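You operate a simulated robot arm through the tools that you are given. There is no shell and no other tool. Be economical: measure what you need, move in short steps, check, and stop when the job is done.

You are at the controls of a simulated robot arm. One attempt, no reset.

TASK
When the spinner stops, put its two tubes in the grey rack, shut the hood and dial to 0.

The check looks at the end state, three seconds after you hand in, the way a careful person would. Anything else that was tipped, shoved, dropped, spilled or broken makes it a failure.

THE ROBOT
A 7-joint arm with a two-finger parallel gripper, fixed in place. Base frame: the origin is at the foot of the arm, x ahead of it, y to its left, z up; the work surface is at about z = 6. Lengths are in mm, angles in degrees, forces in N, time in s.
With the tool pointing down near the work surface it reaches from about 220 to 580 mm from the base axis. Its first joint turns from -66.0 to 66.0 degrees. Payload 2.5 kg.
Tool frame: the origin (TCP) lies between the finger pads and is the grasp point; the fingertips stand 23 mm ahead of it; z points along the fingers, y is the line along which they close. The gripper opens to 94 mm. The fingers are 38 mm wide and 10 mm thick; the gripper's body (54 by 96 mm) begins 39 mm behind the TCP.
Orientation is that of the tool frame in the base frame, as a unit quaternion [w, x, y, z]. With the fingers straight down and closing along the base's y, the tool's x points along the base's -x, its y along +y and its z along -z.

THE INTERFACE
- The arm moves only by the tool move_arm. Its argument "moves" is a list of rows, each a list of 7 numbers: the opening in per cent of the stroke, from 0 (shut) to 100 (fully open), then the shift along the tool's x, y, z in units of 150 mm (1.0 is 150 mm), then the turn, a rotation vector about the tool's x, y, z in units of 180 degrees (1.0 is 180 degrees). In form: [[grip, dx, dy, dz, rx, ry, rz], ...]. A call has 1 to 20 rows; each row is the pose to reach, as a shift and turn from the pose commanded when the call began, along the tool's axes at that moment. A call with a number of a shift or a turn outside -1 to 1 is refused whole. Rows are played at 5 a second. More than 50 mm and 8.6 degrees between two rows, or a gripper value outside its range, and nothing of the call is played. Where a pose cannot be reached the arm comes as near as it can. A force on the tool above 70 N (or 10 N above the force at the start of the call, whichever is more), or a blocked arm, ends the call early, and 0.2 s more pass. The fingers move at their own pace (about 108 mm/s each) and stop on an object; they squeeze with about 35 N. The grip force told is the motor's: it shows also when the fingers shut on nothing. Time passes only in rows, and 0.2 s behind the last, so rows that repeat a pose let the fingers close. It gives the time, the measured TCP pose, the force on the tool (base axes), the opening and the grip force at its end, in the units of the frame above (readings bear some noise).
- Cameras (640 x 400 px; columns grow to the right, rows downward): "scene" is fixed at [115.8, -399.6, 557]; the picture's right is [0.89, -0.46, 0.00], its down [-0.21, -0.41, -0.89] and it looks along [0.41, 0.79, -0.46] (base axes); focal length 374 px, centre (320, 200). "wrist" rides on the gripper at [-39, 0, -44] in the tool frame; the picture's right is [0.00, -1.00, 0.00], its down [0.97, 0.00, -0.24] and it looks along [0.24, 0.00, 0.97] (tool axes); focal length 218 px, centre (320, 200). There is no depth. A picture from a camera that has moved, and an enlarged one, comes with that camera's place and axes in the base frame and with its lens.
- get_image(camera): a new picture of that camera. The clock stands still meanwhile.
- inspect(camera, box): a new picture of the part [left, top, right, bottom] of that camera's present view, enlarged. The clock stands still meanwhile.
- close_job(): hands the job in; it is judged then, once.

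Go step by step. Nothing tells you positions but the pictures and the camera data: compare them with the known pose of the tool, close in by small moves and look again before you grip or let go. The budget is 120 turns and 64 pictures, counting those below and the enlarged ones. Unless the task says otherwise, let go and move clear before handing in, and close with one line.

The tools are called after ">>>" by a JSON object that holds its "api" and its "payload". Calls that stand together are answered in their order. move_arm: Moves the arm, as the interface text tells. Its arguments: {"type":"object","properties":{"moves":{"type":"array","items":{"type":"array","items":{"type":"number"}}}},"required":["moves"]} The other tools are called the same way: get_image (camera) takes a picture; inspect (camera, box) takes an enlarged picture of a part of a camera's view; close_job () hands the job in.

At the start:

```text
time_s: 0.0
tcp_pos: [439.7, 128.2, 336.4]
tcp_rot: [0.0, 0.0, 1.0, 0.0]
wrist_force: [0.1, 0.6, 1.1]
finger_gap: 94.2
grip_force: 0.1
```

scene: 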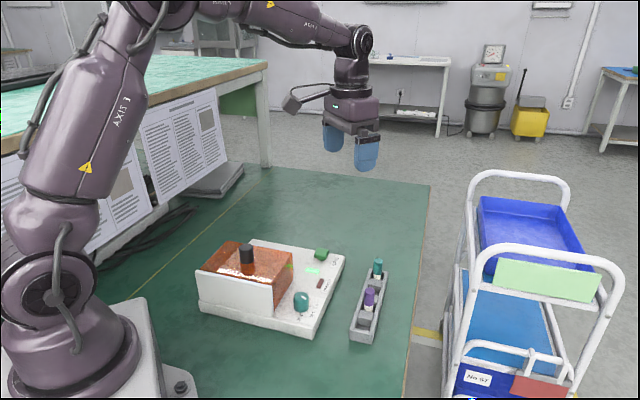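
wrist: 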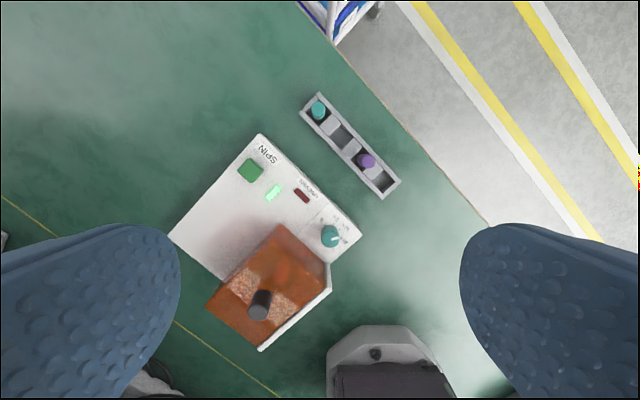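

I see a centrifuge with an orange hood, a green button, a display and a dial, and a grey rack with two tubes already in it. I'll look closer.

>>> {"api": "inspect", "payload": {"camera": "scene", "box": [180, 220, 420, 370]}}

>>> {"api": "inspect", "payload": {"camera": "wrist", "box": [160, 80, 420, 360]}}

```text
2.67 times, centred on (300, 295) of scene
camera zoom: at [115.8, -399.6, 557.0], right [0.89, -0.46, 0.0], down [-0.21, -0.41, -0.89], along [0.41, 0.79, -0.46], focal length 999 px, centre (373, -53)
```

zoom: 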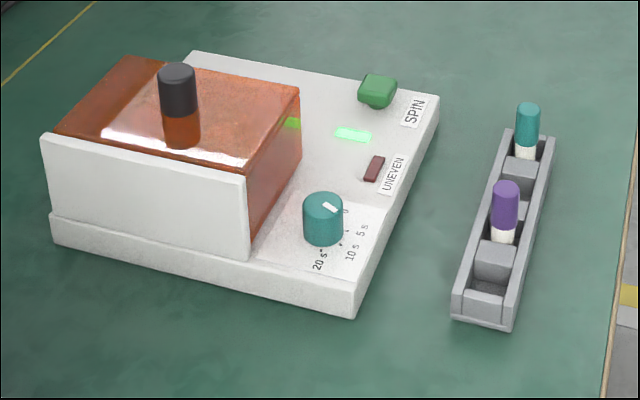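

```text
1.43 times, centred on (290, 220) of wrist
camera zoom: at [479.2, 130.3, 380.6], right [0.0, -1.0, 0.0], down [-0.97, 0.0, 0.24], along [-0.24, 0.0, -0.97], focal length 312 px, centre (363, 171)
```

zoom: 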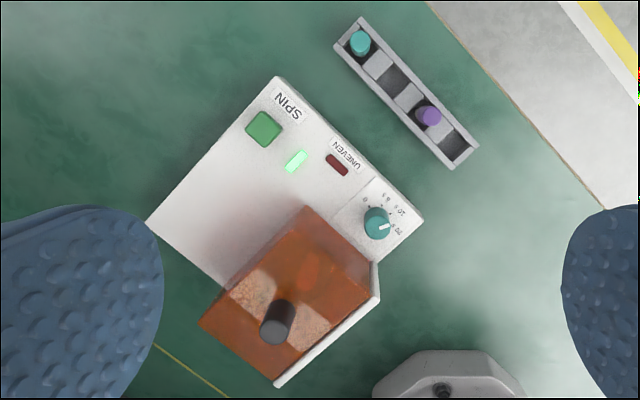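

The green lamp suggests it is running, with the dial near 20 s. I'll wait a few seconds and compare.

>>> {"api": "move_arm", "payload": {"moves": [[100, 0, 0, 0, 0, 0, 0], [100, 0, 0, 0, 0, 0, 0], [100, 0, 0, 0, 0, 0, 0], [100, 0, 0, 0, 0, 0, 0], [100, 0, 0, 0, 0, 0, 0], [100, 0, 0, 0, 0, 0, 0], [100, 0, 0, 0, 0, 0, 0], [100, 0, 0, 0, 0, 0, 0], [100, 0, 0, 0, 0, 0, 0], [100, 0, 0, 0, 0, 0, 0], [100, 0, 0, 0, 0, 0, 0], [100, 0, 0, 0, 0, 0, 0], [100, 0, 0, 0, 0, 0, 0], [100, 0, 0, 0, 0, 0, 0], [100, 0, 0, 0, 0, 0, 0], [100, 0, 0, 0, 0, 0, 0], [100, 0, 0, 0, 0, 0, 0], [100, 0, 0, 0, 0, 0, 0], [100, 0, 0, 0, 0, 0, 0], [100, 0, 0, 0, 0, 0, 0]]}}

>>> {"api": "inspect", "payload": {"camera": "wrist", "box": [200, 120, 380, 360]}}

```text
time_s: 4.2
tcp_pos: [439.1, 128.8, 337.3]
tcp_rot: [0.0, 0.0, 1.0, 0.0]
wrist_force: [-1.1, 0.2, 0.3]
finger_gap: 93.7
grip_force: 0.0
```

```text
1.67 times, centred on (290, 240) of wrist
camera zoom: at [479.2, 130.4, 380.6], right [0.0, -1.0, 0.0], down [-0.97, 0.0, 0.24], along [-0.24, 0.0, -0.97], focal length 364 px, centre (370, 133)
```

zoom: 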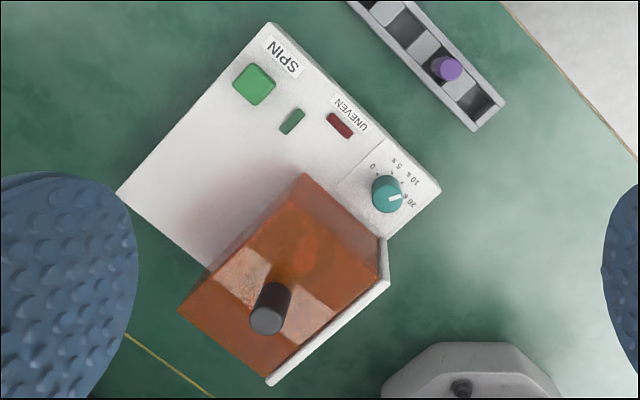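

The lamp has gone out, so the spinner may have stopped. I'll move over the hood for a view from above.

>>> {"api": "move_arm", "payload": {"moves": [[100, 0.2, 0.1, 0, 0, 0, 0], [100, 0.4, 0.2, 0, 0, 0, 0], [100, 0.6, 0.3, 0, 0, 0, 0], [100, 0.6, 0.3, 0, 0, 0, 0], [100, 0.6, 0.3, 0, 0, 0, 0]]}}

>>> {"api": "get_image", "payload": {"camera": "wrist"}}

>>> {"api": "inspect", "payload": {"camera": "scene", "box": [190, 225, 350, 340]}}

```text
time_s: 5.4
tcp_pos: [347.8, 172.7, 335.1]
tcp_rot: [0.001, 0.001, 1.0, 0.0]
wrist_force: [0.4, 0.1, 0.5]
finger_gap: 94.0
grip_force: 0.0
```

```text
58 pictures are left
camera wrist: at [388.8, 174.2, 378.1], right [0.0, -1.0, 0.0], down [-0.97, 0.0, 0.24], along [-0.24, 0.0, -0.97], focal length 218 px, centre (320, 200)
```

wrist: 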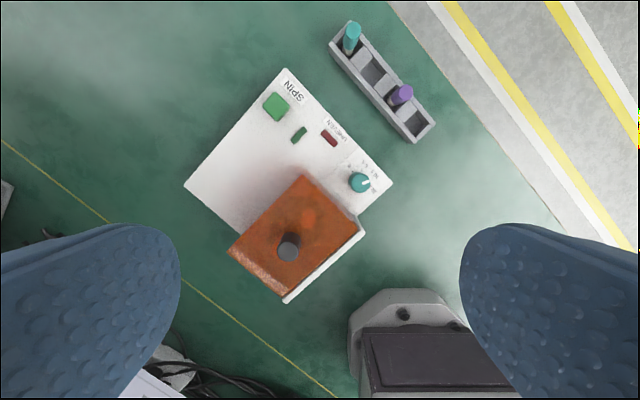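

```text
3.48 times, centred on (270, 282) of scene
camera zoom: at [115.7, -399.6, 557.0], right [0.89, -0.46, 0.0], down [-0.21, -0.41, -0.89], along [0.41, 0.79, -0.46], focal length 1303 px, centre (494, -87)
```

zoom: 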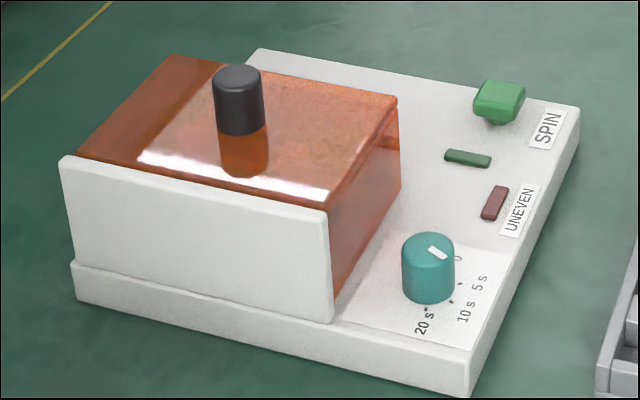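

The lamp is off and the hood, about 110×150 mm with a centred black knob, looks like it might slide along the deck. I'll turn 45° to match the machine and come in above the knob at about (270, 211, 136).

>>> {"api": "move_arm", "payload": {"moves": [[100, 0.09, 0.042, 0.08, 0, 0, 0.0417], [100, 0.18, 0.084, 0.16, 0, 0, 0.0833], [100, 0.27, 0.126, 0.24, 0, 0, 0.125], [100, 0.36, 0.168, 0.32, 0, 0, 0.1667], [100, 0.45, 0.21, 0.4, 0, 0, 0.2083], [100, 0.531, 0.252, 0.5, 0, 0, 0.25], [100, 0.531, 0.252, 0.5, 0, 0, 0.25], [100, 0.531, 0.252, 0.5, 0, 0, 0.25]]}}

>>> {"api": "get_image", "payload": {"camera": "wrist"}}

>>> {"api": "get_image", "payload": {"camera": "scene"}}

```text
time_s: 7.2
tcp_pos: [268.1, 211.2, 260.5]
tcp_rot: [0.0, 0.383, 0.924, 0.0]
wrist_force: [-0.3, 0.1, 0.4]
finger_gap: 93.7
grip_force: 0.1
```

```text
56 pictures are left
camera wrist: at [297.3, 185.9, 304.4], right [-0.71, -0.71, 0.0], down [-0.69, 0.69, 0.24], along [-0.17, 0.17, -0.97], focal length 218 px, centre (320, 200)
```

wrist: 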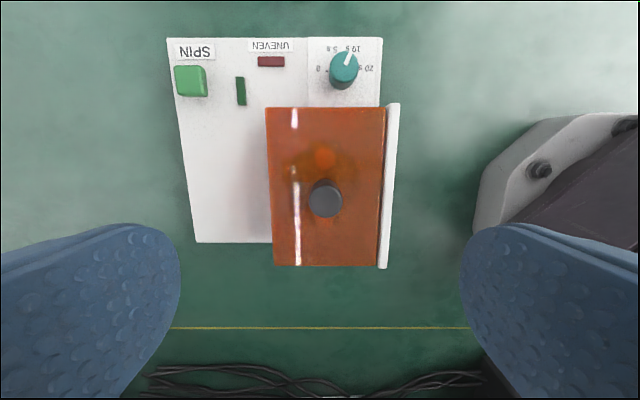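

```text
55 pictures are left
```

scene: 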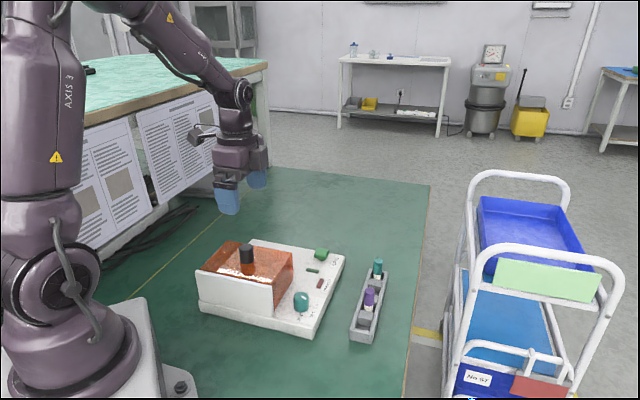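

Clear view now; the dial pointer may be moving. I'll check it close up.

>>> {"api": "inspect", "payload": {"camera": "wrist", "box": [160, 30, 410, 190]}}

>>> {"api": "inspect", "payload": {"camera": "scene", "box": [190, 225, 350, 340]}}

```text
2.50 times, centred on (285, 110) of wrist
camera zoom: at [297.3, 185.9, 304.4], right [-0.71, -0.71, 0.0], down [-0.69, 0.69, 0.24], along [-0.17, 0.17, -0.97], focal length 546 px, centre (408, 425)
```

zoom: 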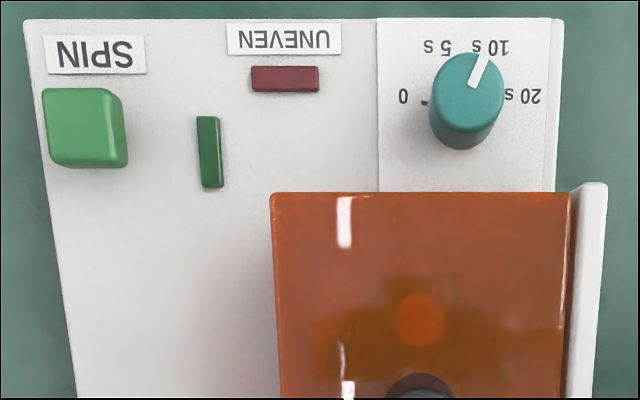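

```text
3.48 times, centred on (270, 282) of scene
camera zoom: at [115.8, -399.6, 557.0], right [0.89, -0.46, 0.0], down [-0.21, -0.41, -0.89], along [0.41, 0.79, -0.46], focal length 1303 px, centre (494, -87)
```

zoom: 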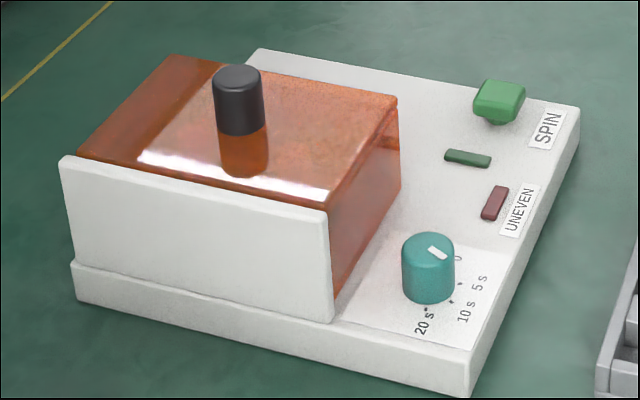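

The dial sits steadily at 10 s, the lamp is out, and the knob is right below the tool. I'll go down and grip the knob.

>>> {"api": "move_arm", "payload": {"moves": [[100, 0, 0, 0.2, 0, 0, 0], [100, 0, 0, 0.4, 0, 0, 0], [100, 0, 0, 0.6, 0, 0, 0], [100, 0, 0, 0.75, 0, 0, 0], [100, 0, 0, 0.86, 0, 0, 0], [100, 0, 0, 0.86, 0, 0, 0], [0, 0, 0, 0.86, 0, 0, 0], [0, 0, 0, 0.86, 0, 0, 0], [0, 0, 0, 0.86, 0, 0, 0]]}}

>>> {"api": "inspect", "payload": {"camera": "scene", "box": [190, 205, 350, 340]}}

>>> {"api": "get_image", "payload": {"camera": "wrist"}}

```text
time_s: 9.2
tcp_pos: [269.3, 212.9, 132.1]
tcp_rot: [0.001, 0.384, 0.923, 0.0]
wrist_force: [-0.6, 0.0, -6.1]
finger_gap: 27.5
grip_force: 45.0
```

```text
2.96 times, centred on (270, 272) of scene
camera zoom: at [115.8, -399.5, 557.0], right [0.89, -0.46, 0.0], down [-0.21, -0.41, -0.89], along [0.41, 0.79, -0.46], focal length 1110 px, centre (468, -15)
```

zoom: 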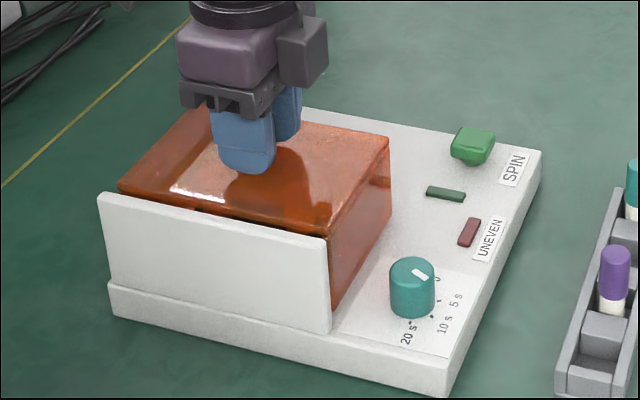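

```text
51 pictures are left
camera wrist: at [298.0, 186.9, 175.5], right [-0.71, -0.71, 0.0], down [-0.69, 0.69, 0.24], along [-0.17, 0.17, -0.97], focal length 218 px, centre (320, 200)
```

wrist: 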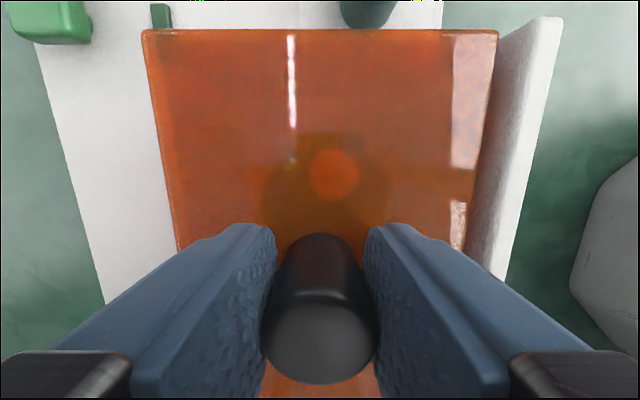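

The grip holds, and the hood already shifted slightly away from the white panel, so it slides. I'll slide it gently along tool +y.

>>> {"api": "move_arm", "payload": {"moves": [[0, 0, 0.04, 0, 0, 0, 0], [0, 0, 0.08, 0, 0, 0, 0], [0, 0, 0.12, 0, 0, 0, 0], [0, 0, 0.16, 0, 0, 0, 0], [0, 0, 0.2, 0, 0, 0, 0], [0, 0, 0.2, 0, 0, 0, 0]]}}

>>> {"api": "inspect", "payload": {"camera": "scene", "box": [190, 205, 350, 340]}}

```text
time_s: 10.6
tcp_pos: [288.6, 232.9, 132.5]
tcp_rot: [0.0, 0.383, 0.924, -0.001]
wrist_force: [-1.0, 0.0, -32.3]
finger_gap: 27.3
grip_force: 45.1
```

```text
2.96 times, centred on (270, 272) of scene
camera zoom: at [115.8, -399.5, 557.0], right [0.89, -0.46, 0.0], down [-0.21, -0.41, -0.89], along [0.41, 0.79, -0.46], focal length 1110 px, centre (468, -15)
```

zoom: 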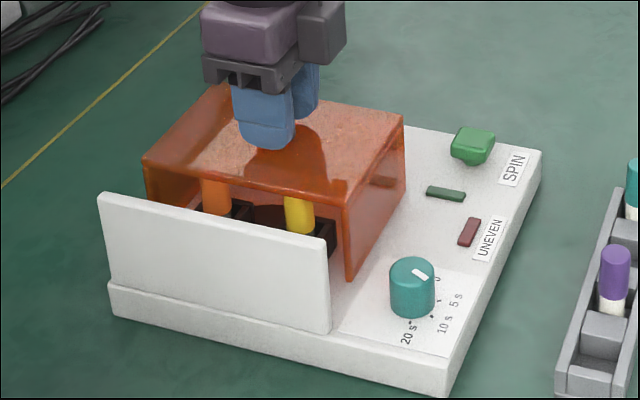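

The hood follows and tube caps (orange, yellow) appear, but a vertical force has built up. I'll check whether it is tilting before going on.

>>> {"api": "inspect", "payload": {"camera": "scene", "box": [215, 225, 315, 310]}}

>>> {"api": "get_image", "payload": {"camera": "wrist"}}

```text
4.71 times, centred on (265, 268) of scene
camera zoom: at [115.8, -399.5, 557.0], right [0.89, -0.46, 0.0], down [-0.21, -0.41, -0.89], along [0.41, 0.79, -0.46], focal length 1762 px, centre (579, -118)
```

zoom: 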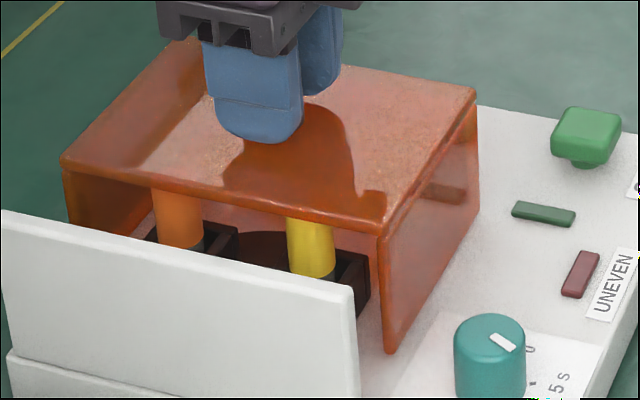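

```text
48 pictures are left
camera wrist: at [318.2, 207.1, 175.7], right [-0.71, -0.71, 0.0], down [-0.69, 0.69, 0.24], along [-0.17, 0.17, -0.97], focal length 218 px, centre (320, 200)
```

wrist: 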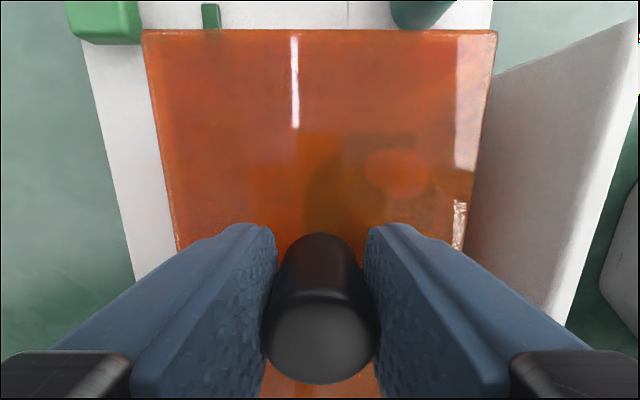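

The hood moves rigidly without tilting, so it is a slide. I'll keep sliding and lower a millimetre to relieve the pull.

>>> {"api": "move_arm", "payload": {"moves": [[0, 0, 0, 0.01, 0, 0, 0], [0, 0, 0.05, 0.01, 0, 0, 0], [0, 0, 0.1, 0.01, 0, 0, 0], [0, 0, 0.15, 0.01, 0, 0, 0], [0, 0, 0.2, 0.01, 0, 0, 0], [0, 0, 0.25, 0.01, 0, 0, 0], [0, 0, 0.3, 0.01, 0, 0, 0], [0, 0, 0.35, 0.01, 0, 0, 0], [0, 0, 0.4, 0.01, 0, 0, 0], [0, 0, 0.45, 0.01, 0, 0, 0], [0, 0, 0.5, 0.01, 0, 0, 0], [0, 0, 0.5, 0.01, 0, 0, 0]]}}

>>> {"api": "inspect", "payload": {"camera": "scene", "box": [190, 195, 350, 340]}}

>>> {"api": "get_image", "payload": {"camera": "wrist"}}

```text
time_s: 13.2
tcp_pos: [340.4, 282.5, 130.3]
tcp_rot: [-0.004, 0.382, 0.924, -0.008]
wrist_force: [-43.8, -21.7, 35.7]
finger_gap: 28.1
grip_force: 45.0
```

```text
2.76 times, centred on (270, 268) of scene
camera zoom: at [115.6, -399.7, 556.9], right [0.89, -0.46, 0.0], down [-0.21, -0.41, -0.89], along [0.41, 0.79, -0.46], focal length 1033 px, centre (458, 14)
```

zoom: 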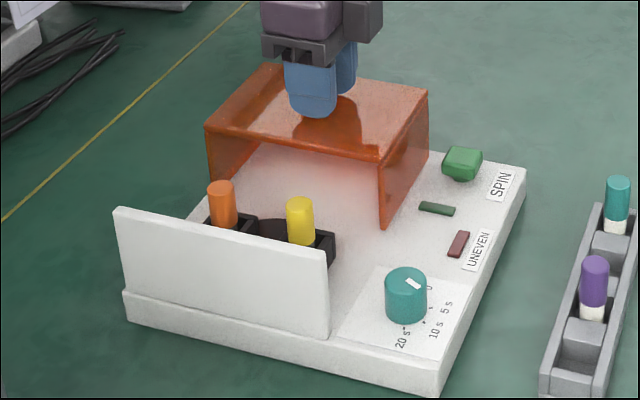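

```text
46 pictures are left
camera wrist: at [369.9, 257.5, 173.6], right [-0.71, -0.71, 0.02], down [-0.68, 0.69, 0.24], along [-0.18, 0.16, -0.97], focal length 218 px, centre (320, 200)
```

wrist: 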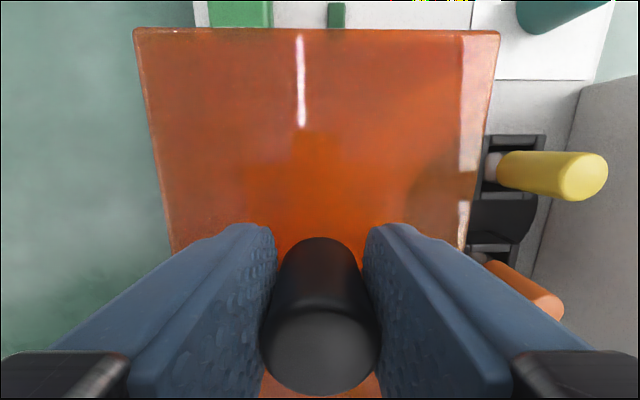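

The slide has reached its end stop with both tubes uncovered. I'll ease back, release, and rise.

>>> {"api": "move_arm", "payload": {"moves": [[0, 0, -0.03, 0, 0, 0, 0], [0, 0, -0.03, 0, 0, 0, 0], [60, 0, -0.03, 0, 0, 0, 0], [60, 0, -0.03, 0, 0, 0, 0], [60, 0, -0.03, -0.2, 0, 0, 0], [60, 0, -0.03, -0.5, 0, 0, 0], [60, 0, -0.33, -0.8, 0, 0, 0], [60, 0, -0.6, -0.9, 0, 0, 0], [60, 0, -0.6, -0.9, 0, 0, 0]]}}

>>> {"api": "get_image", "payload": {"camera": "wrist"}}

>>> {"api": "inspect", "payload": {"camera": "scene", "box": [190, 210, 410, 350]}}

```text
refused: row 7 steps farther than a row can; nothing moved
```

```text
45 pictures are left
camera wrist: at [369.9, 257.5, 173.6], right [-0.71, -0.71, 0.02], down [-0.68, 0.69, 0.24], along [-0.18, 0.16, -0.97], focal length 218 px, centre (320, 200)
```

wrist: 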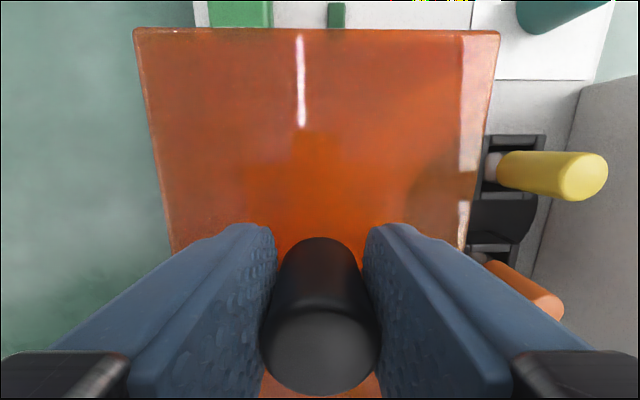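

```text
2.86 times, centred on (300, 280) of scene
camera zoom: at [115.6, -399.7, 556.9], right [0.89, -0.46, 0.0], down [-0.21, -0.41, -0.89], along [0.41, 0.79, -0.46], focal length 1070 px, centre (377, -29)
```

zoom: 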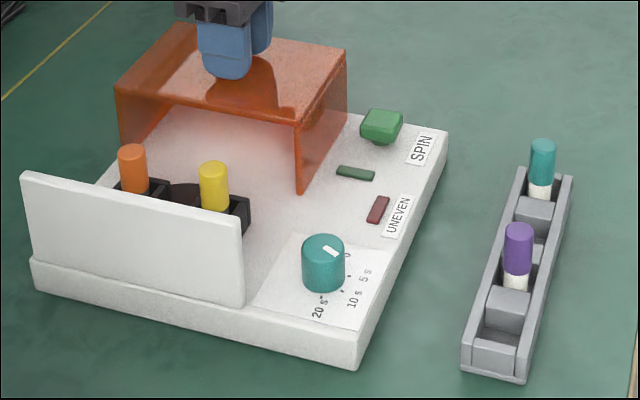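

The call was refused for too large a step, so nothing moved. I'll repeat with smaller steps.

>>> {"api": "move_arm", "payload": {"moves": [[0, 0, -0.03, 0, 0, 0, 0], [0, 0, -0.03, 0, 0, 0, 0], [60, 0, -0.03, 0, 0, 0, 0], [60, 0, -0.03, 0, 0, 0, 0], [60, 0, -0.03, -0.2, 0, 0, 0], [60, 0, -0.03, -0.45, 0, 0, 0], [60, 0, -0.15, -0.7, 0, 0, 0], [60, 0, -0.35, -0.9, 0, 0, 0], [60, 0, -0.6, -0.95, 0, 0, 0], [60, 0, -0.6, -0.95, 0, 0, 0], [60, 0, -0.6, -0.95, 0, 0, 0]]}}

>>> {"api": "get_image", "payload": {"camera": "wrist"}}

```text
time_s: 15.6
tcp_pos: [278.0, 219.3, 275.3]
tcp_rot: [-0.001, 0.382, 0.924, 0.0]
wrist_force: [-0.4, 0.6, 0.5]
finger_gap: 56.6
grip_force: 0.1
```

```text
43 pictures are left
camera wrist: at [307.6, 194.1, 318.4], right [-0.71, -0.71, 0.0], down [-0.69, 0.69, 0.24], along [-0.17, 0.17, -0.97], focal length 218 px, centre (320, 200)
```

wrist: 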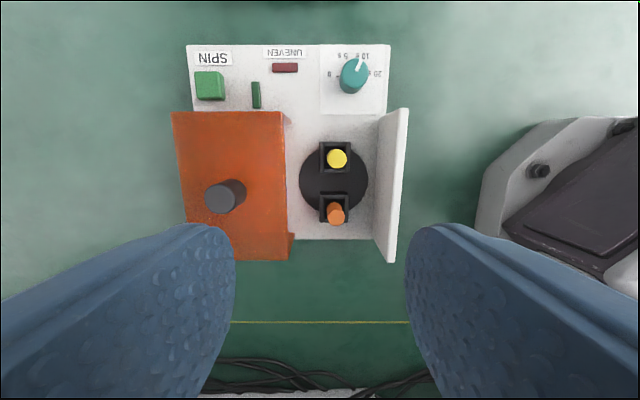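

The hood is open and the rotor stands still: yellow is at about (287, 190), orange at about (247, 230), cap tops at z≈90. Before picking, I'll look at the rack's free slots from above.

>>> {"api": "move_arm", "payload": {"moves": [[60, -0.25, 0.06, 0, 0, 0, 0], [60, -0.5, 0.12, 0, 0, 0, 0], [60, -0.75, 0.18, 0, 0, 0, 0], [60, -1.0, 0.24, 0, 0, 0, 0]]}}

>>> {"api": "move_arm", "payload": {"moves": [[60, -0.2, 0.04, 0, 0, 0, 0], [60, -0.4, 0.08, 0.1, 0, 0, 0], [60, -0.53, 0.12, 0.2, 0, 0, 0], [60, -0.53, 0.12, 0.2, 0, 0, 0], [60, -0.53, 0.12, 0.2, 0, 0, 0]]}}

>>> {"api": "get_image", "payload": {"camera": "wrist"}}

>>> {"api": "inspect", "payload": {"camera": "scene", "box": [340, 250, 400, 350]}}

```text
time_s: 16.6
tcp_pos: [411.0, 141.7, 273.7]
tcp_rot: [0.0, 0.381, 0.925, 0.001]
wrist_force: [-0.2, -0.2, -0.1]
finger_gap: 56.4
grip_force: 0.0
```

```text
time_s: 17.8
tcp_pos: [479.5, 98.5, 243.7]
tcp_rot: [0.0, 0.383, 0.924, 0.001]
wrist_force: [0.2, -0.4, 0.0]
finger_gap: 56.3
grip_force: 0.0
```

```text
42 pictures are left
camera wrist: at [508.0, 71.7, 287.6], right [-0.71, -0.71, 0.0], down [-0.69, 0.69, 0.24], along [-0.17, 0.17, -0.97], focal length 218 px, centre (320, 200)
```

wrist: 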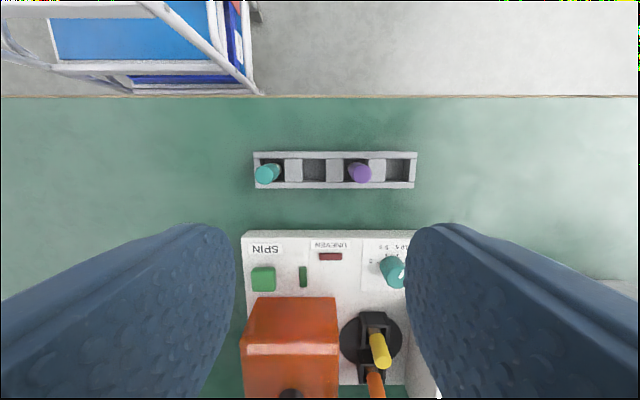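

```text
4.00 times, centred on (370, 300) of scene
camera zoom: at [115.8, -399.6, 557.0], right [0.89, -0.46, 0.0], down [-0.21, -0.41, -0.89], along [0.41, 0.79, -0.46], focal length 1498 px, centre (120, -200)
```

zoom: 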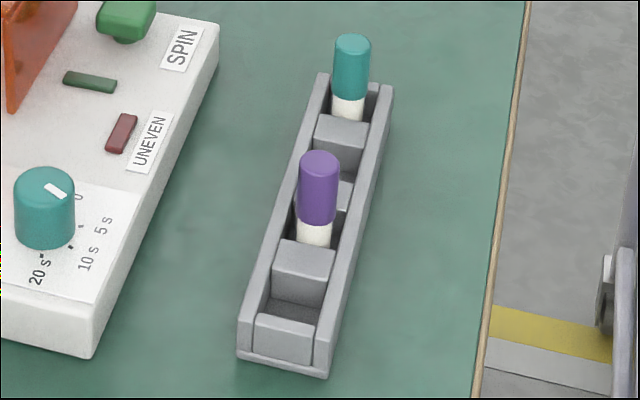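

The rack seems to have four slots: teal, empty, purple, empty. I'll enlarge to get the slot positions.

>>> {"api": "inspect", "payload": {"camera": "wrist", "box": [240, 130, 430, 240]}}

```text
3.37 times, centred on (335, 185) of wrist
camera zoom: at [508.0, 71.7, 287.6], right [-0.71, -0.71, 0.0], down [-0.69, 0.69, 0.24], along [-0.17, 0.17, -0.97], focal length 735 px, centre (270, 250)
```

zoom: 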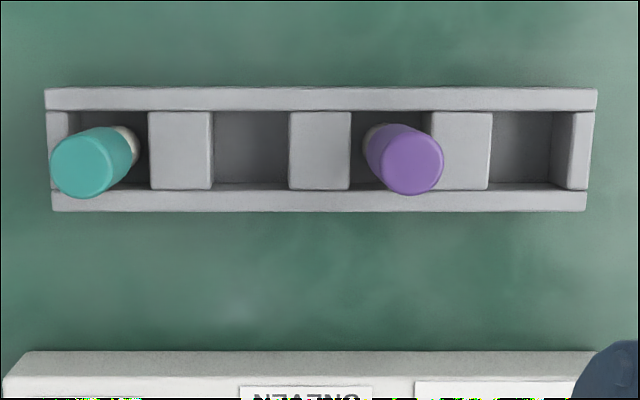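

Rack slots: the empty ones are at about (493, 96) and (424, 27), pitch 49 mm, tube tops at about z 66, rack top about z 32. Going back above the yellow tube.

>>> {"api": "move_arm", "payload": {"moves": [[60, 0.27, -0.1, 0, 0, 0, 0], [60, 0.53, -0.2, 0, 0, 0, 0], [60, 0.8, -0.3, 0, 0, 0, 0]]}}

>>> {"api": "move_arm", "payload": {"moves": [[60, 0.2, -0.06, 0, 0, 0, 0], [60, 0.4, -0.12, 0, 0, 0, 0], [60, 0.533, -0.173, 0.15, 0, 0, 0], [60, 0.533, -0.173, 0.4, 0, 0, 0], [60, 0.533, -0.173, 0.6, 0, 0, 0], [60, 0.533, -0.173, 0.6, 0, 0, 0]]}}

>>> {"api": "get_image", "payload": {"camera": "wrist"}}

>>> {"api": "inspect", "payload": {"camera": "scene", "box": [190, 210, 350, 330]}}

```text
time_s: 18.6
tcp_pos: [361.6, 150.1, 244.3]
tcp_rot: [0.0, 0.383, 0.924, 0.001]
wrist_force: [0.4, 0.5, -0.1]
finger_gap: 56.2
grip_force: 0.1
```

```text
time_s: 20.0
tcp_pos: [286.8, 189.5, 153.3]
tcp_rot: [0.0, 0.382, 0.924, 0.0]
wrist_force: [-1.1, 0.1, 0.2]
finger_gap: 56.5
grip_force: 0.1
```

```text
39 pictures are left
camera wrist: at [315.7, 163.1, 197.8], right [-0.71, -0.71, 0.0], down [-0.69, 0.69, 0.24], along [-0.17, 0.17, -0.97], focal length 218 px, centre (320, 200)
```

wrist: 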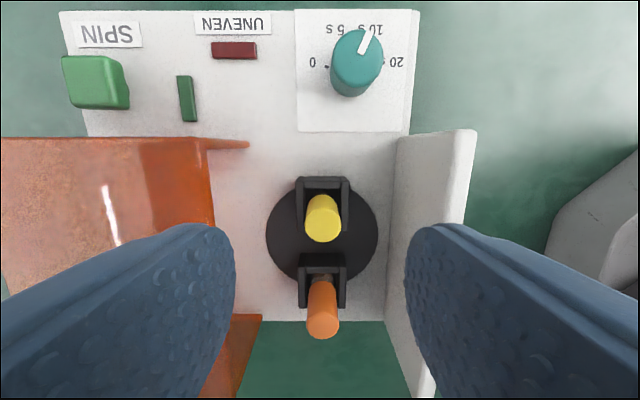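

```text
3.33 times, centred on (270, 270) of scene
camera zoom: at [115.8, -399.6, 557.0], right [0.89, -0.46, 0.0], down [-0.21, -0.41, -0.89], along [0.41, 0.79, -0.46], focal length 1248 px, centre (487, -33)
```

zoom: 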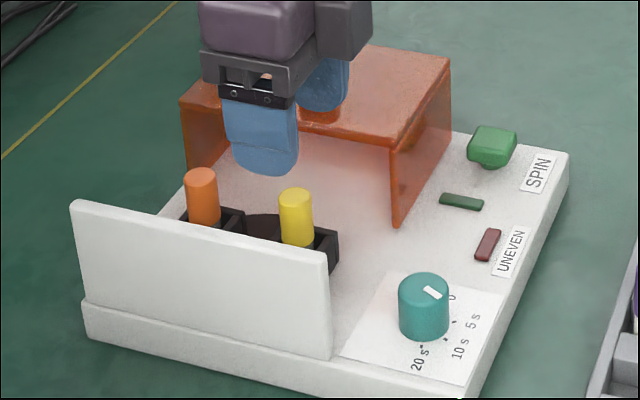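

The yellow cap is about 5 mm further back than the TCP. I'll correct, descend to z≈82, and close.

>>> {"api": "move_arm", "payload": {"moves": [[60, 0.03, 0.004, 0.15, 0, 0, 0], [60, 0.03, 0.004, 0.3, 0, 0, 0], [60, 0.03, 0.004, 0.4, 0, 0, 0], [60, 0.03, 0.004, 0.475, 0, 0, 0], [60, 0.03, 0.004, 0.475, 0, 0, 0], [0, 0.03, 0.004, 0.475, 0, 0, 0], [0, 0.03, 0.004, 0.475, 0, 0, 0], [0, 0.03, 0.004, 0.475, 0, 0, 0]]}}

>>> {"api": "get_image", "payload": {"camera": "wrist"}}

>>> {"api": "inspect", "payload": {"camera": "scene", "box": [200, 220, 320, 320]}}

```text
time_s: 21.8
tcp_pos: [285.5, 191.6, 82.1]
tcp_rot: [0.0, 0.383, 0.924, -0.002]
wrist_force: [-6.8, -7.8, 0.3]
finger_gap: 18.4
grip_force: 35.4
```

```text
37 pictures are left
camera wrist: at [315.4, 165.9, 125.8], right [-0.71, -0.71, 0.0], down [-0.69, 0.69, 0.24], along [-0.17, 0.17, -0.97], focal length 218 px, centre (320, 200)
```

wrist: 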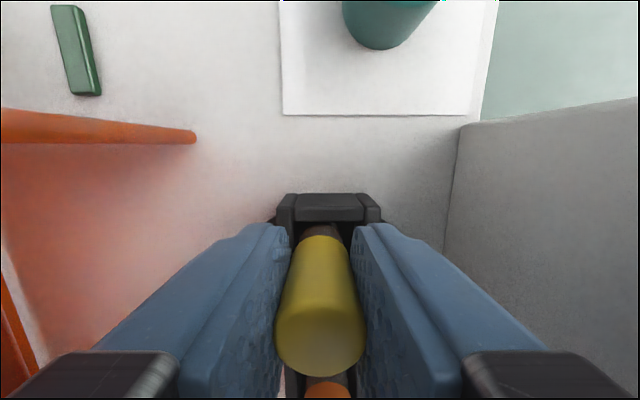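

```text
4.00 times, centred on (260, 270) of scene
camera zoom: at [115.8, -399.6, 557.0], right [0.89, -0.46, 0.0], down [-0.21, -0.41, -0.89], along [0.41, 0.79, -0.46], focal length 1498 px, centre (560, -80)
```

zoom: 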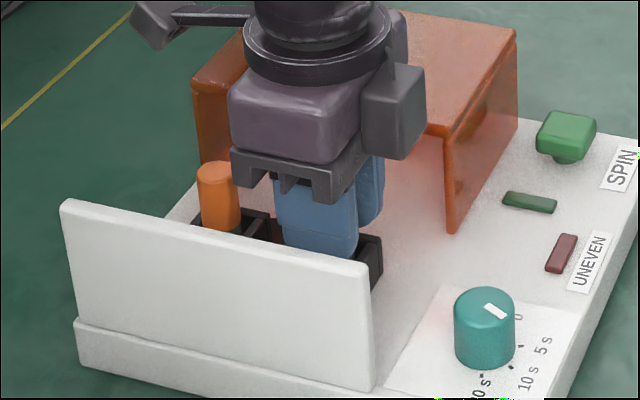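

The yellow cap is held (18.4 mm). Lifting straight up.

>>> {"api": "move_arm", "payload": {"moves": [[0, 0, 0, -0.05, 0, 0, 0], [0, 0, 0, -0.12, 0, 0, 0], [0, 0, 0, -0.22, 0, 0, 0], [0, 0, 0, -0.35, 0, 0, 0], [0, 0, 0, -0.5, 0, 0, 0], [0, 0, 0, -0.7, 0, 0, 0], [0, 0, 0, -0.7, 0, 0, 0]]}}

>>> {"api": "get_image", "payload": {"camera": "scene"}}

```text
time_s: 23.4
tcp_pos: [286.0, 193.3, 186.7]
tcp_rot: [0.0, 0.383, 0.924, 0.0]
wrist_force: [0.5, 0.3, -0.7]
finger_gap: 18.6
grip_force: 34.3
```

```text
35 pictures are left
```

scene: 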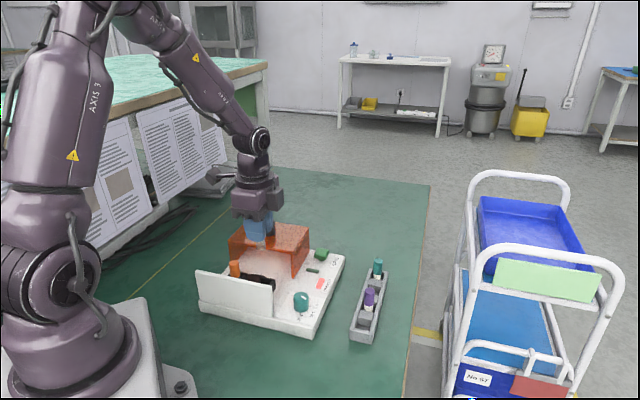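

The yellow tube is out; the UNEVEN lamp lit, as expected with one tube. Carrying it to the rack's end slot at (424, 27).

>>> {"api": "move_arm", "payload": {"moves": [[0, -0.22, -0.02, 0, 0, 0, 0], [0, -0.45, -0.04, 0, 0, 0, 0], [0, -0.68, -0.06, 0, 0, 0, 0], [0, -0.9, -0.08, 0, 0, 0, 0]]}}

>>> {"api": "move_arm", "payload": {"moves": [[0, -0.2, -0.02, 0, 0, 0, 0], [0, -0.4, -0.04, 0, 0, 0, 0], [0, -0.533, -0.053, 0.1, 0, 0, 0], [0, -0.533, -0.053, 0.25, 0, 0, 0], [0, -0.533, -0.053, 0.35, 0, 0, 0], [0, -0.533, -0.053, 0.35, 0, 0, 0]]}}

>>> {"api": "get_image", "payload": {"camera": "wrist"}}

>>> {"api": "inspect", "payload": {"camera": "scene", "box": [310, 220, 430, 350]}}

```text
time_s: 24.4
tcp_pos: [370.3, 87.5, 187.3]
tcp_rot: [0.0, 0.382, 0.924, 0.0]
wrist_force: [0.9, -0.8, 0.6]
finger_gap: 18.7
grip_force: 35.0
```

```text
time_s: 25.8
tcp_pos: [422.7, 28.4, 136.3]
tcp_rot: [0.0, 0.383, 0.924, 0.0]
wrist_force: [-0.3, 0.1, -0.5]
finger_gap: 18.9
grip_force: 34.9
```

```text
34 pictures are left
camera wrist: at [452.2, 1.8, 179.5], right [-0.71, -0.71, 0.0], down [-0.69, 0.69, 0.24], along [-0.17, 0.17, -0.97], focal length 218 px, centre (320, 200)
```

wrist: 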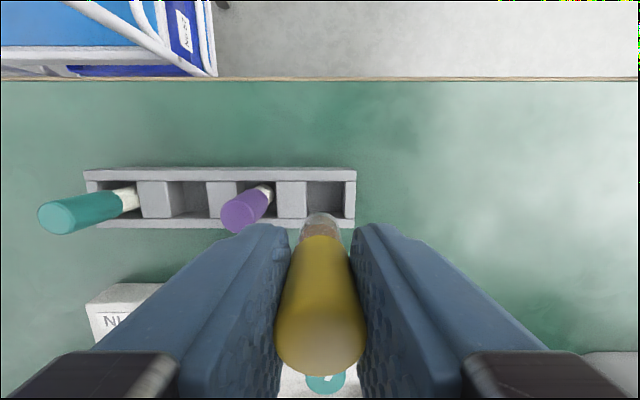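

```text
3.08 times, centred on (370, 285) of scene
camera zoom: at [115.8, -399.6, 557.0], right [0.89, -0.46, 0.0], down [-0.21, -0.41, -0.89], along [0.41, 0.79, -0.46], focal length 1152 px, centre (166, -62)
```

zoom: 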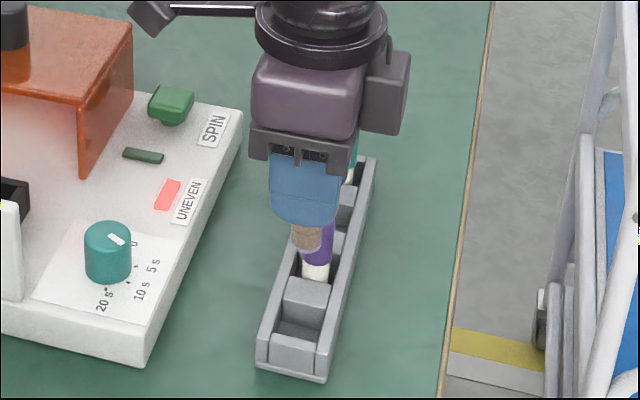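

The tube hangs above the rack. I'll zoom in to refine the slot centre.

>>> {"api": "inspect", "payload": {"camera": "wrist", "box": [200, 150, 400, 275]}}

```text
3.20 times, centred on (300, 212) of wrist
camera zoom: at [452.2, 1.8, 179.5], right [-0.71, -0.71, 0.0], down [-0.69, 0.69, 0.24], along [-0.17, 0.17, -0.97], focal length 698 px, centre (384, 160)
```

zoom: 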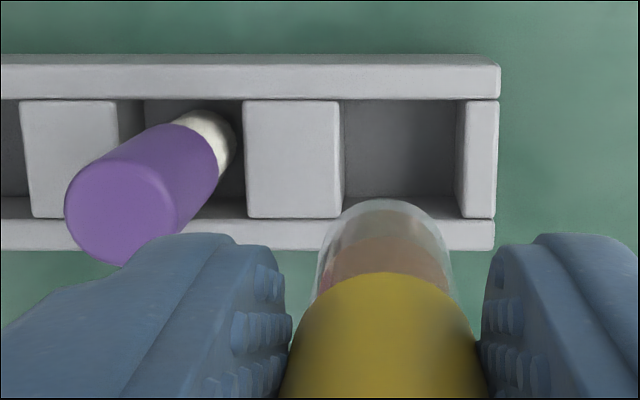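

Slot centre refined to about (424, 25). I'll shift about 3 mm and lower.

>>> {"api": "move_arm", "payload": {"moves": [[0, -0.021, -0.008, 0.08, 0, 0, 0], [0, -0.021, -0.008, 0.16, 0, 0, 0], [0, -0.021, -0.008, 0.24, 0, 0, 0], [0, -0.021, -0.008, 0.32, 0, 0, 0], [0, -0.021, -0.008, 0.4, 0, 0, 0], [0, -0.021, -0.008, 0.45, 0, 0, 0], [0, -0.021, -0.008, 0.45, 0, 0, 0]]}}

>>> {"api": "inspect", "payload": {"camera": "scene", "box": [330, 250, 410, 350]}}

>>> {"api": "get_image", "payload": {"camera": "wrist"}}

```text
time_s: 27.4
tcp_pos: [424.7, 23.2, 67.0]
tcp_rot: [0.0, 0.383, 0.924, 0.0]
wrist_force: [-0.1, -0.6, 0.0]
finger_gap: 18.5
grip_force: 34.7
```

```text
4.00 times, centred on (370, 300) of scene
camera zoom: at [115.8, -399.6, 557.0], right [0.89, -0.46, 0.0], down [-0.21, -0.41, -0.89], along [0.41, 0.79, -0.46], focal length 1498 px, centre (120, -200)
```

zoom: 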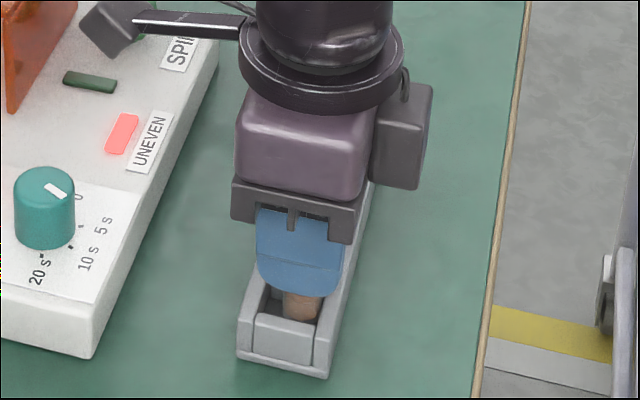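

```text
30 pictures are left
camera wrist: at [454.2, -2.3, 111.0], right [-0.71, -0.71, 0.0], down [-0.69, 0.69, 0.24], along [-0.17, 0.17, -0.97], focal length 218 px, centre (320, 200)
```

wrist: 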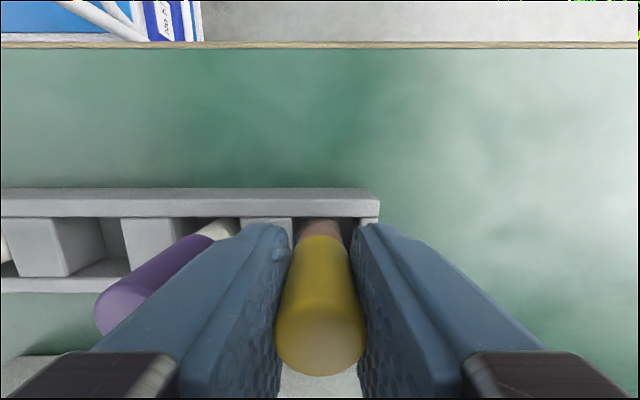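

The tube bottom is inside the slot. Lowering the last millimetres gently.

>>> {"api": "move_arm", "payload": {"moves": [[0, 0, 0, 0.013, 0, 0, 0], [0, 0, 0, 0.026, 0, 0, 0], [0, 0, 0, 0.04, 0, 0, 0], [0, 0, 0, 0.053, 0, 0, 0], [0, 0, 0, 0.053, 0, 0, 0]]}}

>>> {"api": "inspect", "payload": {"camera": "wrist", "box": [200, 170, 400, 300]}}

```text
time_s: 28.6
tcp_pos: [424.8, 23.9, 59.1]
tcp_rot: [0.0, 0.382, 0.924, 0.0]
wrist_force: [-0.3, 0.6, 0.6]
finger_gap: 18.7
grip_force: 35.3
```

```text
3.08 times, centred on (300, 235) of wrist
camera zoom: at [454.4, -1.8, 102.8], right [-0.71, -0.71, 0.0], down [-0.69, 0.69, 0.24], along [-0.17, 0.17, -0.97], focal length 672 px, centre (382, 92)
```

zoom: 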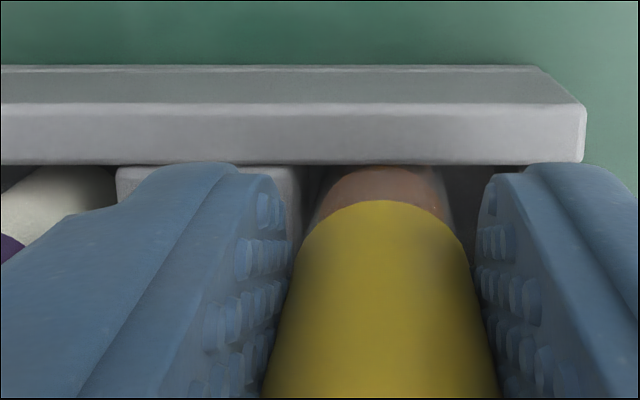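

No contact yet. I'll go 3 mm further and check the force.

>>> {"api": "move_arm", "payload": {"moves": [[0, 0, 0, 0.007, 0, 0, 0], [0, 0, 0, 0.014, 0, 0, 0], [0, 0, 0, 0.02, 0, 0, 0], [0, 0, 0, 0.02, 0, 0, 0]]}}

>>> {"api": "inspect", "payload": {"camera": "scene", "box": [340, 270, 400, 350]}}

```text
time_s: 29.6
tcp_pos: [425.2, 23.4, 57.5]
tcp_rot: [0.001, 0.383, 0.924, 0.001]
wrist_force: [-6.6, 1.8, 19.1]
finger_gap: 18.6
grip_force: 35.2
```

```text
5.00 times, centred on (370, 310) of scene
camera zoom: at [115.7, -399.6, 557.0], right [0.89, -0.46, 0.0], down [-0.21, -0.41, -0.89], along [0.41, 0.79, -0.46], focal length 1873 px, centre (70, -350)
```

zoom: 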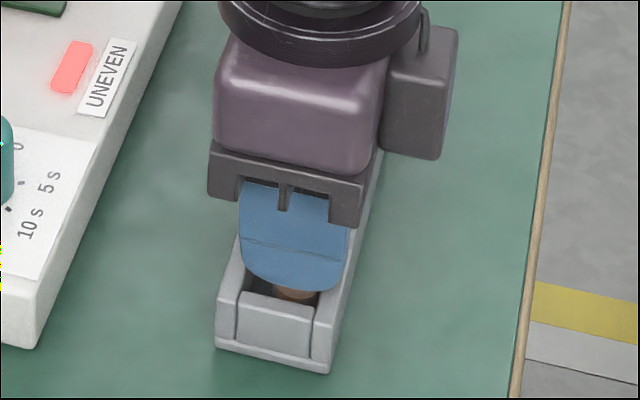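

Contact: the tube is seated. I'll relieve the press slightly, open a little (neighbour clearance), and rise.

>>> {"api": "move_arm", "payload": {"moves": [[0, 0, 0, -0.006, 0, 0, 0], [0, 0, 0, -0.006, 0, 0, 0], [38, 0, 0, -0.006, 0, 0, 0], [38, 0, 0, -0.006, 0, 0, 0], [38, 0, 0, -0.06, 0, 0, 0], [38, 0, 0, -0.2, 0, 0, 0], [38, 0, 0, -0.4, 0, 0, 0], [38, 0, 0, -0.7, 0, 0, 0], [38, 0, 0, -0.9, 0, 0, 0], [38, 0, 0, -0.9, 0, 0, 0]]}}

>>> {"api": "get_image", "payload": {"camera": "wrist"}}

>>> {"api": "inspect", "payload": {"camera": "scene", "box": [340, 250, 400, 350]}}

```text
time_s: 31.8
tcp_pos: [426.0, 21.4, 190.5]
tcp_rot: [-0.001, 0.382, 0.924, 0.0]
wrist_force: [0.2, 0.0, 0.3]
finger_gap: 35.5
grip_force: 0.0
```

```text
27 pictures are left
camera wrist: at [455.0, -3.6, 234.3], right [-0.71, -0.71, 0.0], down [-0.69, 0.69, 0.24], along [-0.17, 0.17, -0.97], focal length 218 px, centre (320, 200)
```

wrist: 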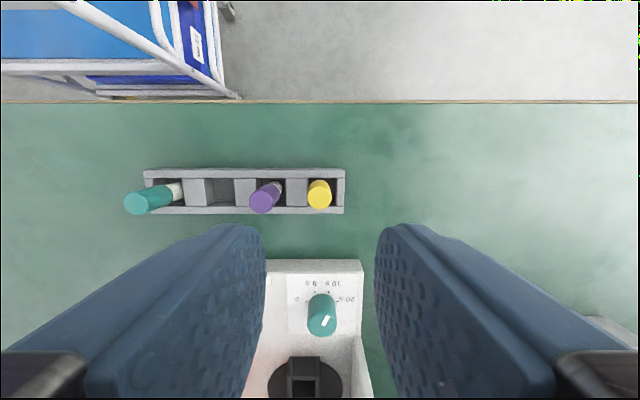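

```text
4.00 times, centred on (370, 300) of scene
camera zoom: at [115.7, -399.6, 557.0], right [0.89, -0.46, 0.0], down [-0.21, -0.41, -0.89], along [0.41, 0.79, -0.46], focal length 1498 px, centre (120, -200)
```

zoom: 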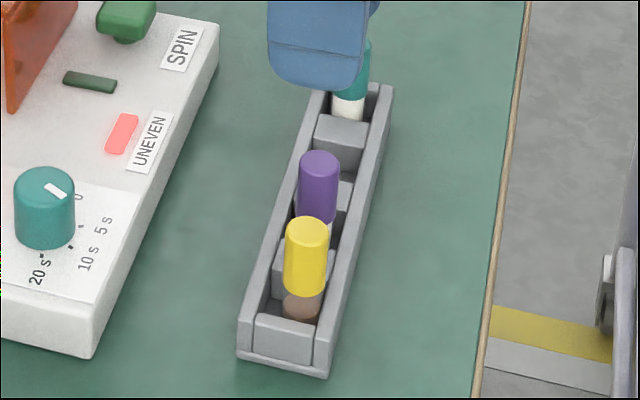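

Yellow is seated next to purple. Now back to the rotor for the orange tube, estimated at (244, 233).

>>> {"api": "move_arm", "payload": {"moves": [[38, 0.31, 0.023, 0, 0, 0, 0], [38, 0.62, 0.046, 0, 0, 0, 0], [38, 0.92, 0.07, 0, 0, 0, 0]]}}

>>> {"api": "move_arm", "payload": {"moves": [[60, 0.31, 0.023, 0, 0, 0, 0], [60, 0.62, 0.046, 0, 0, 0, 0], [60, 0.92, 0.07, 0.05, 0, 0, 0], [60, 0.92, 0.07, 0.25, 0, 0, 0], [60, 0.92, 0.07, 0.25, 0, 0, 0]]}}

>>> {"api": "get_image", "payload": {"camera": "wrist"}}

```text
time_s: 32.6
tcp_pos: [334.3, 125.9, 190.3]
tcp_rot: [0.0, 0.382, 0.924, 0.001]
wrist_force: [-0.6, 0.4, 0.4]
finger_gap: 35.7
grip_force: 0.1
```

```text
time_s: 33.8
tcp_pos: [243.2, 232.4, 155.1]
tcp_rot: [0.0, 0.383, 0.924, 0.0]
wrist_force: [0.4, -0.5, 0.1]
finger_gap: 56.5
grip_force: 0.0
```

```text
25 pictures are left
camera wrist: at [272.5, 206.4, 198.4], right [-0.71, -0.71, 0.0], down [-0.69, 0.69, 0.24], along [-0.17, 0.17, -0.97], focal length 218 px, centre (320, 200)
```

wrist: 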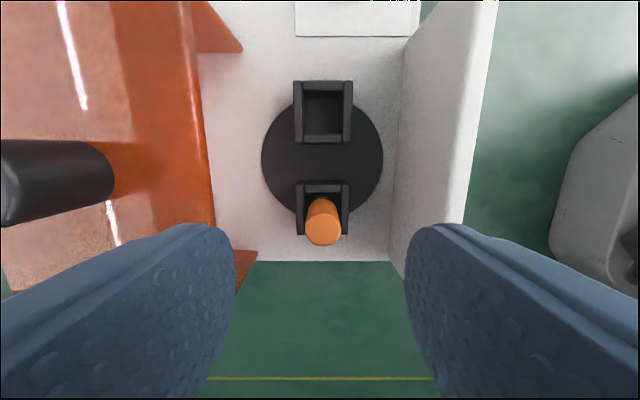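

Same geometry as the yellow pick. I'll correct 5 mm back and 1.5 mm sideways, descend and grip orange.

>>> {"api": "move_arm", "payload": {"moves": [[60, 0.03, -0.01, 0.15, 0, 0, 0], [60, 0.03, -0.01, 0.3, 0, 0, 0], [60, 0.03, -0.01, 0.4, 0, 0, 0], [60, 0.03, -0.01, 0.487, 0, 0, 0], [60, 0.03, -0.01, 0.487, 0, 0, 0], [0, 0.03, -0.01, 0.487, 0, 0, 0], [0, 0.03, -0.01, 0.487, 0, 0, 0], [0, 0.03, -0.01, 0.487, 0, 0, 0]]}}

>>> {"api": "get_image", "payload": {"camera": "wrist"}}

```text
time_s: 35.6
tcp_pos: [240.2, 234.6, 81.4]
tcp_rot: [0.0, 0.382, 0.924, -0.001]
wrist_force: [0.1, 0.6, -0.2]
finger_gap: 18.1
grip_force: 35.0
```

```text
24 pictures are left
camera wrist: at [269.6, 208.9, 124.6], right [-0.71, -0.71, 0.0], down [-0.69, 0.69, 0.24], along [-0.17, 0.17, -0.97], focal length 218 px, centre (320, 200)
```

wrist: 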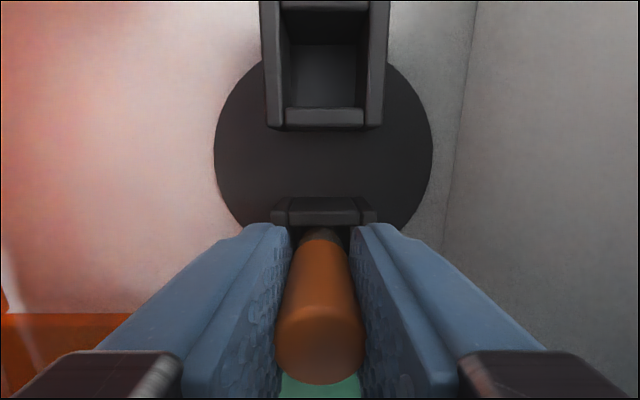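

Orange is held (18.1 mm). Lifting and heading forward to the rack.

>>> {"api": "move_arm", "payload": {"moves": [[0, 0, 0, -0.05, 0, 0, 0], [0, 0, 0, -0.12, 0, 0, 0], [0, 0, 0, -0.25, 0, 0, 0], [0, 0, 0, -0.4, 0, 0, 0], [0, 0, 0, -0.6, 0, 0, 0], [0, 0, 0, -0.73, 0, 0, 0], [0, -0.3, 0, -0.73, 0, 0, 0], [0, -0.6, 0, -0.73, 0, 0, 0], [0, -0.9, 0, -0.73, 0, 0, 0]]}}

>>> {"api": "move_arm", "payload": {"moves": [[0, -0.25, 0.13, 0, 0, 0, 0], [0, -0.5, 0.26, 0, 0, 0, 0], [0, -0.75, 0.4, 0, 0, 0, 0], [0, -0.95, 0.53, 0, 0, 0, 0], [0, -0.95, 0.53, 0.2, 0, 0, 0], [0, -0.95, 0.53, 0.35, 0, 0, 0], [0, -0.95, 0.53, 0.35, 0, 0, 0]]}}

>>> {"api": "inspect", "payload": {"camera": "wrist", "box": [200, 150, 440, 300]}}

```text
time_s: 37.6
tcp_pos: [336.0, 140.8, 190.6]
tcp_rot: [0.0, 0.382, 0.924, 0.0]
wrist_force: [-0.1, -0.5, -0.6]
finger_gap: 18.9
grip_force: 34.9
```

```text
time_s: 39.2
tcp_pos: [492.2, 98.7, 136.5]
tcp_rot: [0.0, 0.382, 0.924, -0.001]
wrist_force: [0.0, 0.9, 0.0]
finger_gap: 18.8
grip_force: 35.1
```

```text
2.67 times, centred on (320, 225) of wrist
camera zoom: at [521.3, 72.7, 181.0], right [-0.71, -0.71, 0.0], down [-0.69, 0.69, 0.24], along [-0.17, 0.17, -0.97], focal length 582 px, centre (320, 133)
```

zoom: 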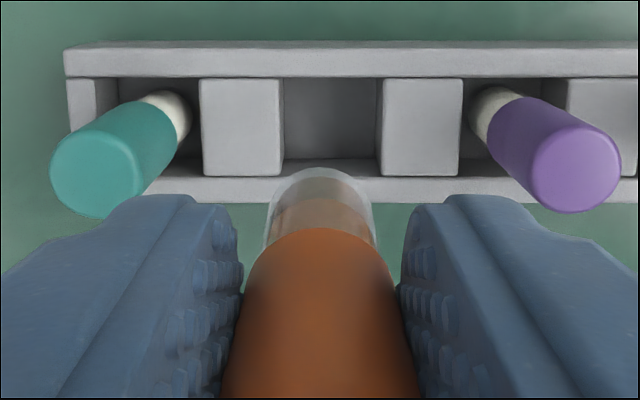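

Slot 2 centre is at about (493.6, 94.7). A small shift, then lower.

>>> {"api": "move_arm", "payload": {"moves": [[0, -0.025, -0.012, 0.08, 0, 0, 0], [0, -0.025, -0.012, 0.16, 0, 0, 0], [0, -0.025, -0.012, 0.24, 0, 0, 0], [0, -0.025, -0.012, 0.32, 0, 0, 0], [0, -0.025, -0.012, 0.4, 0, 0, 0], [0, -0.025, -0.012, 0.46, 0, 0, 0], [0, -0.025, -0.012, 0.49, 0, 0, 0], [0, -0.025, -0.012, 0.51, 0, 0, 0], [0, -0.025, -0.012, 0.51, 0, 0, 0]]}}

>>> {"api": "get_image", "payload": {"camera": "wrist"}}

```text
time_s: 41.2
tcp_pos: [493.8, 91.7, 61.5]
tcp_rot: [0.0, 0.383, 0.924, -0.001]
wrist_force: [-0.5, 0.2, 0.0]
finger_gap: 18.8
grip_force: 35.1
```

```text
22 pictures are left
camera wrist: at [523.3, 65.7, 105.2], right [-0.71, -0.71, 0.0], down [-0.69, 0.69, 0.24], along [-0.17, 0.17, -0.97], focal length 218 px, centre (320, 200)
```

wrist: 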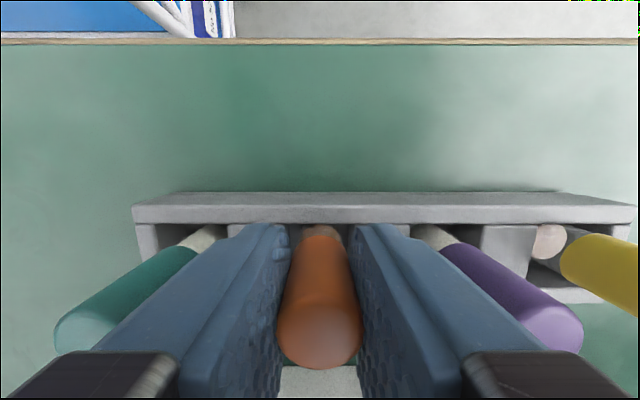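

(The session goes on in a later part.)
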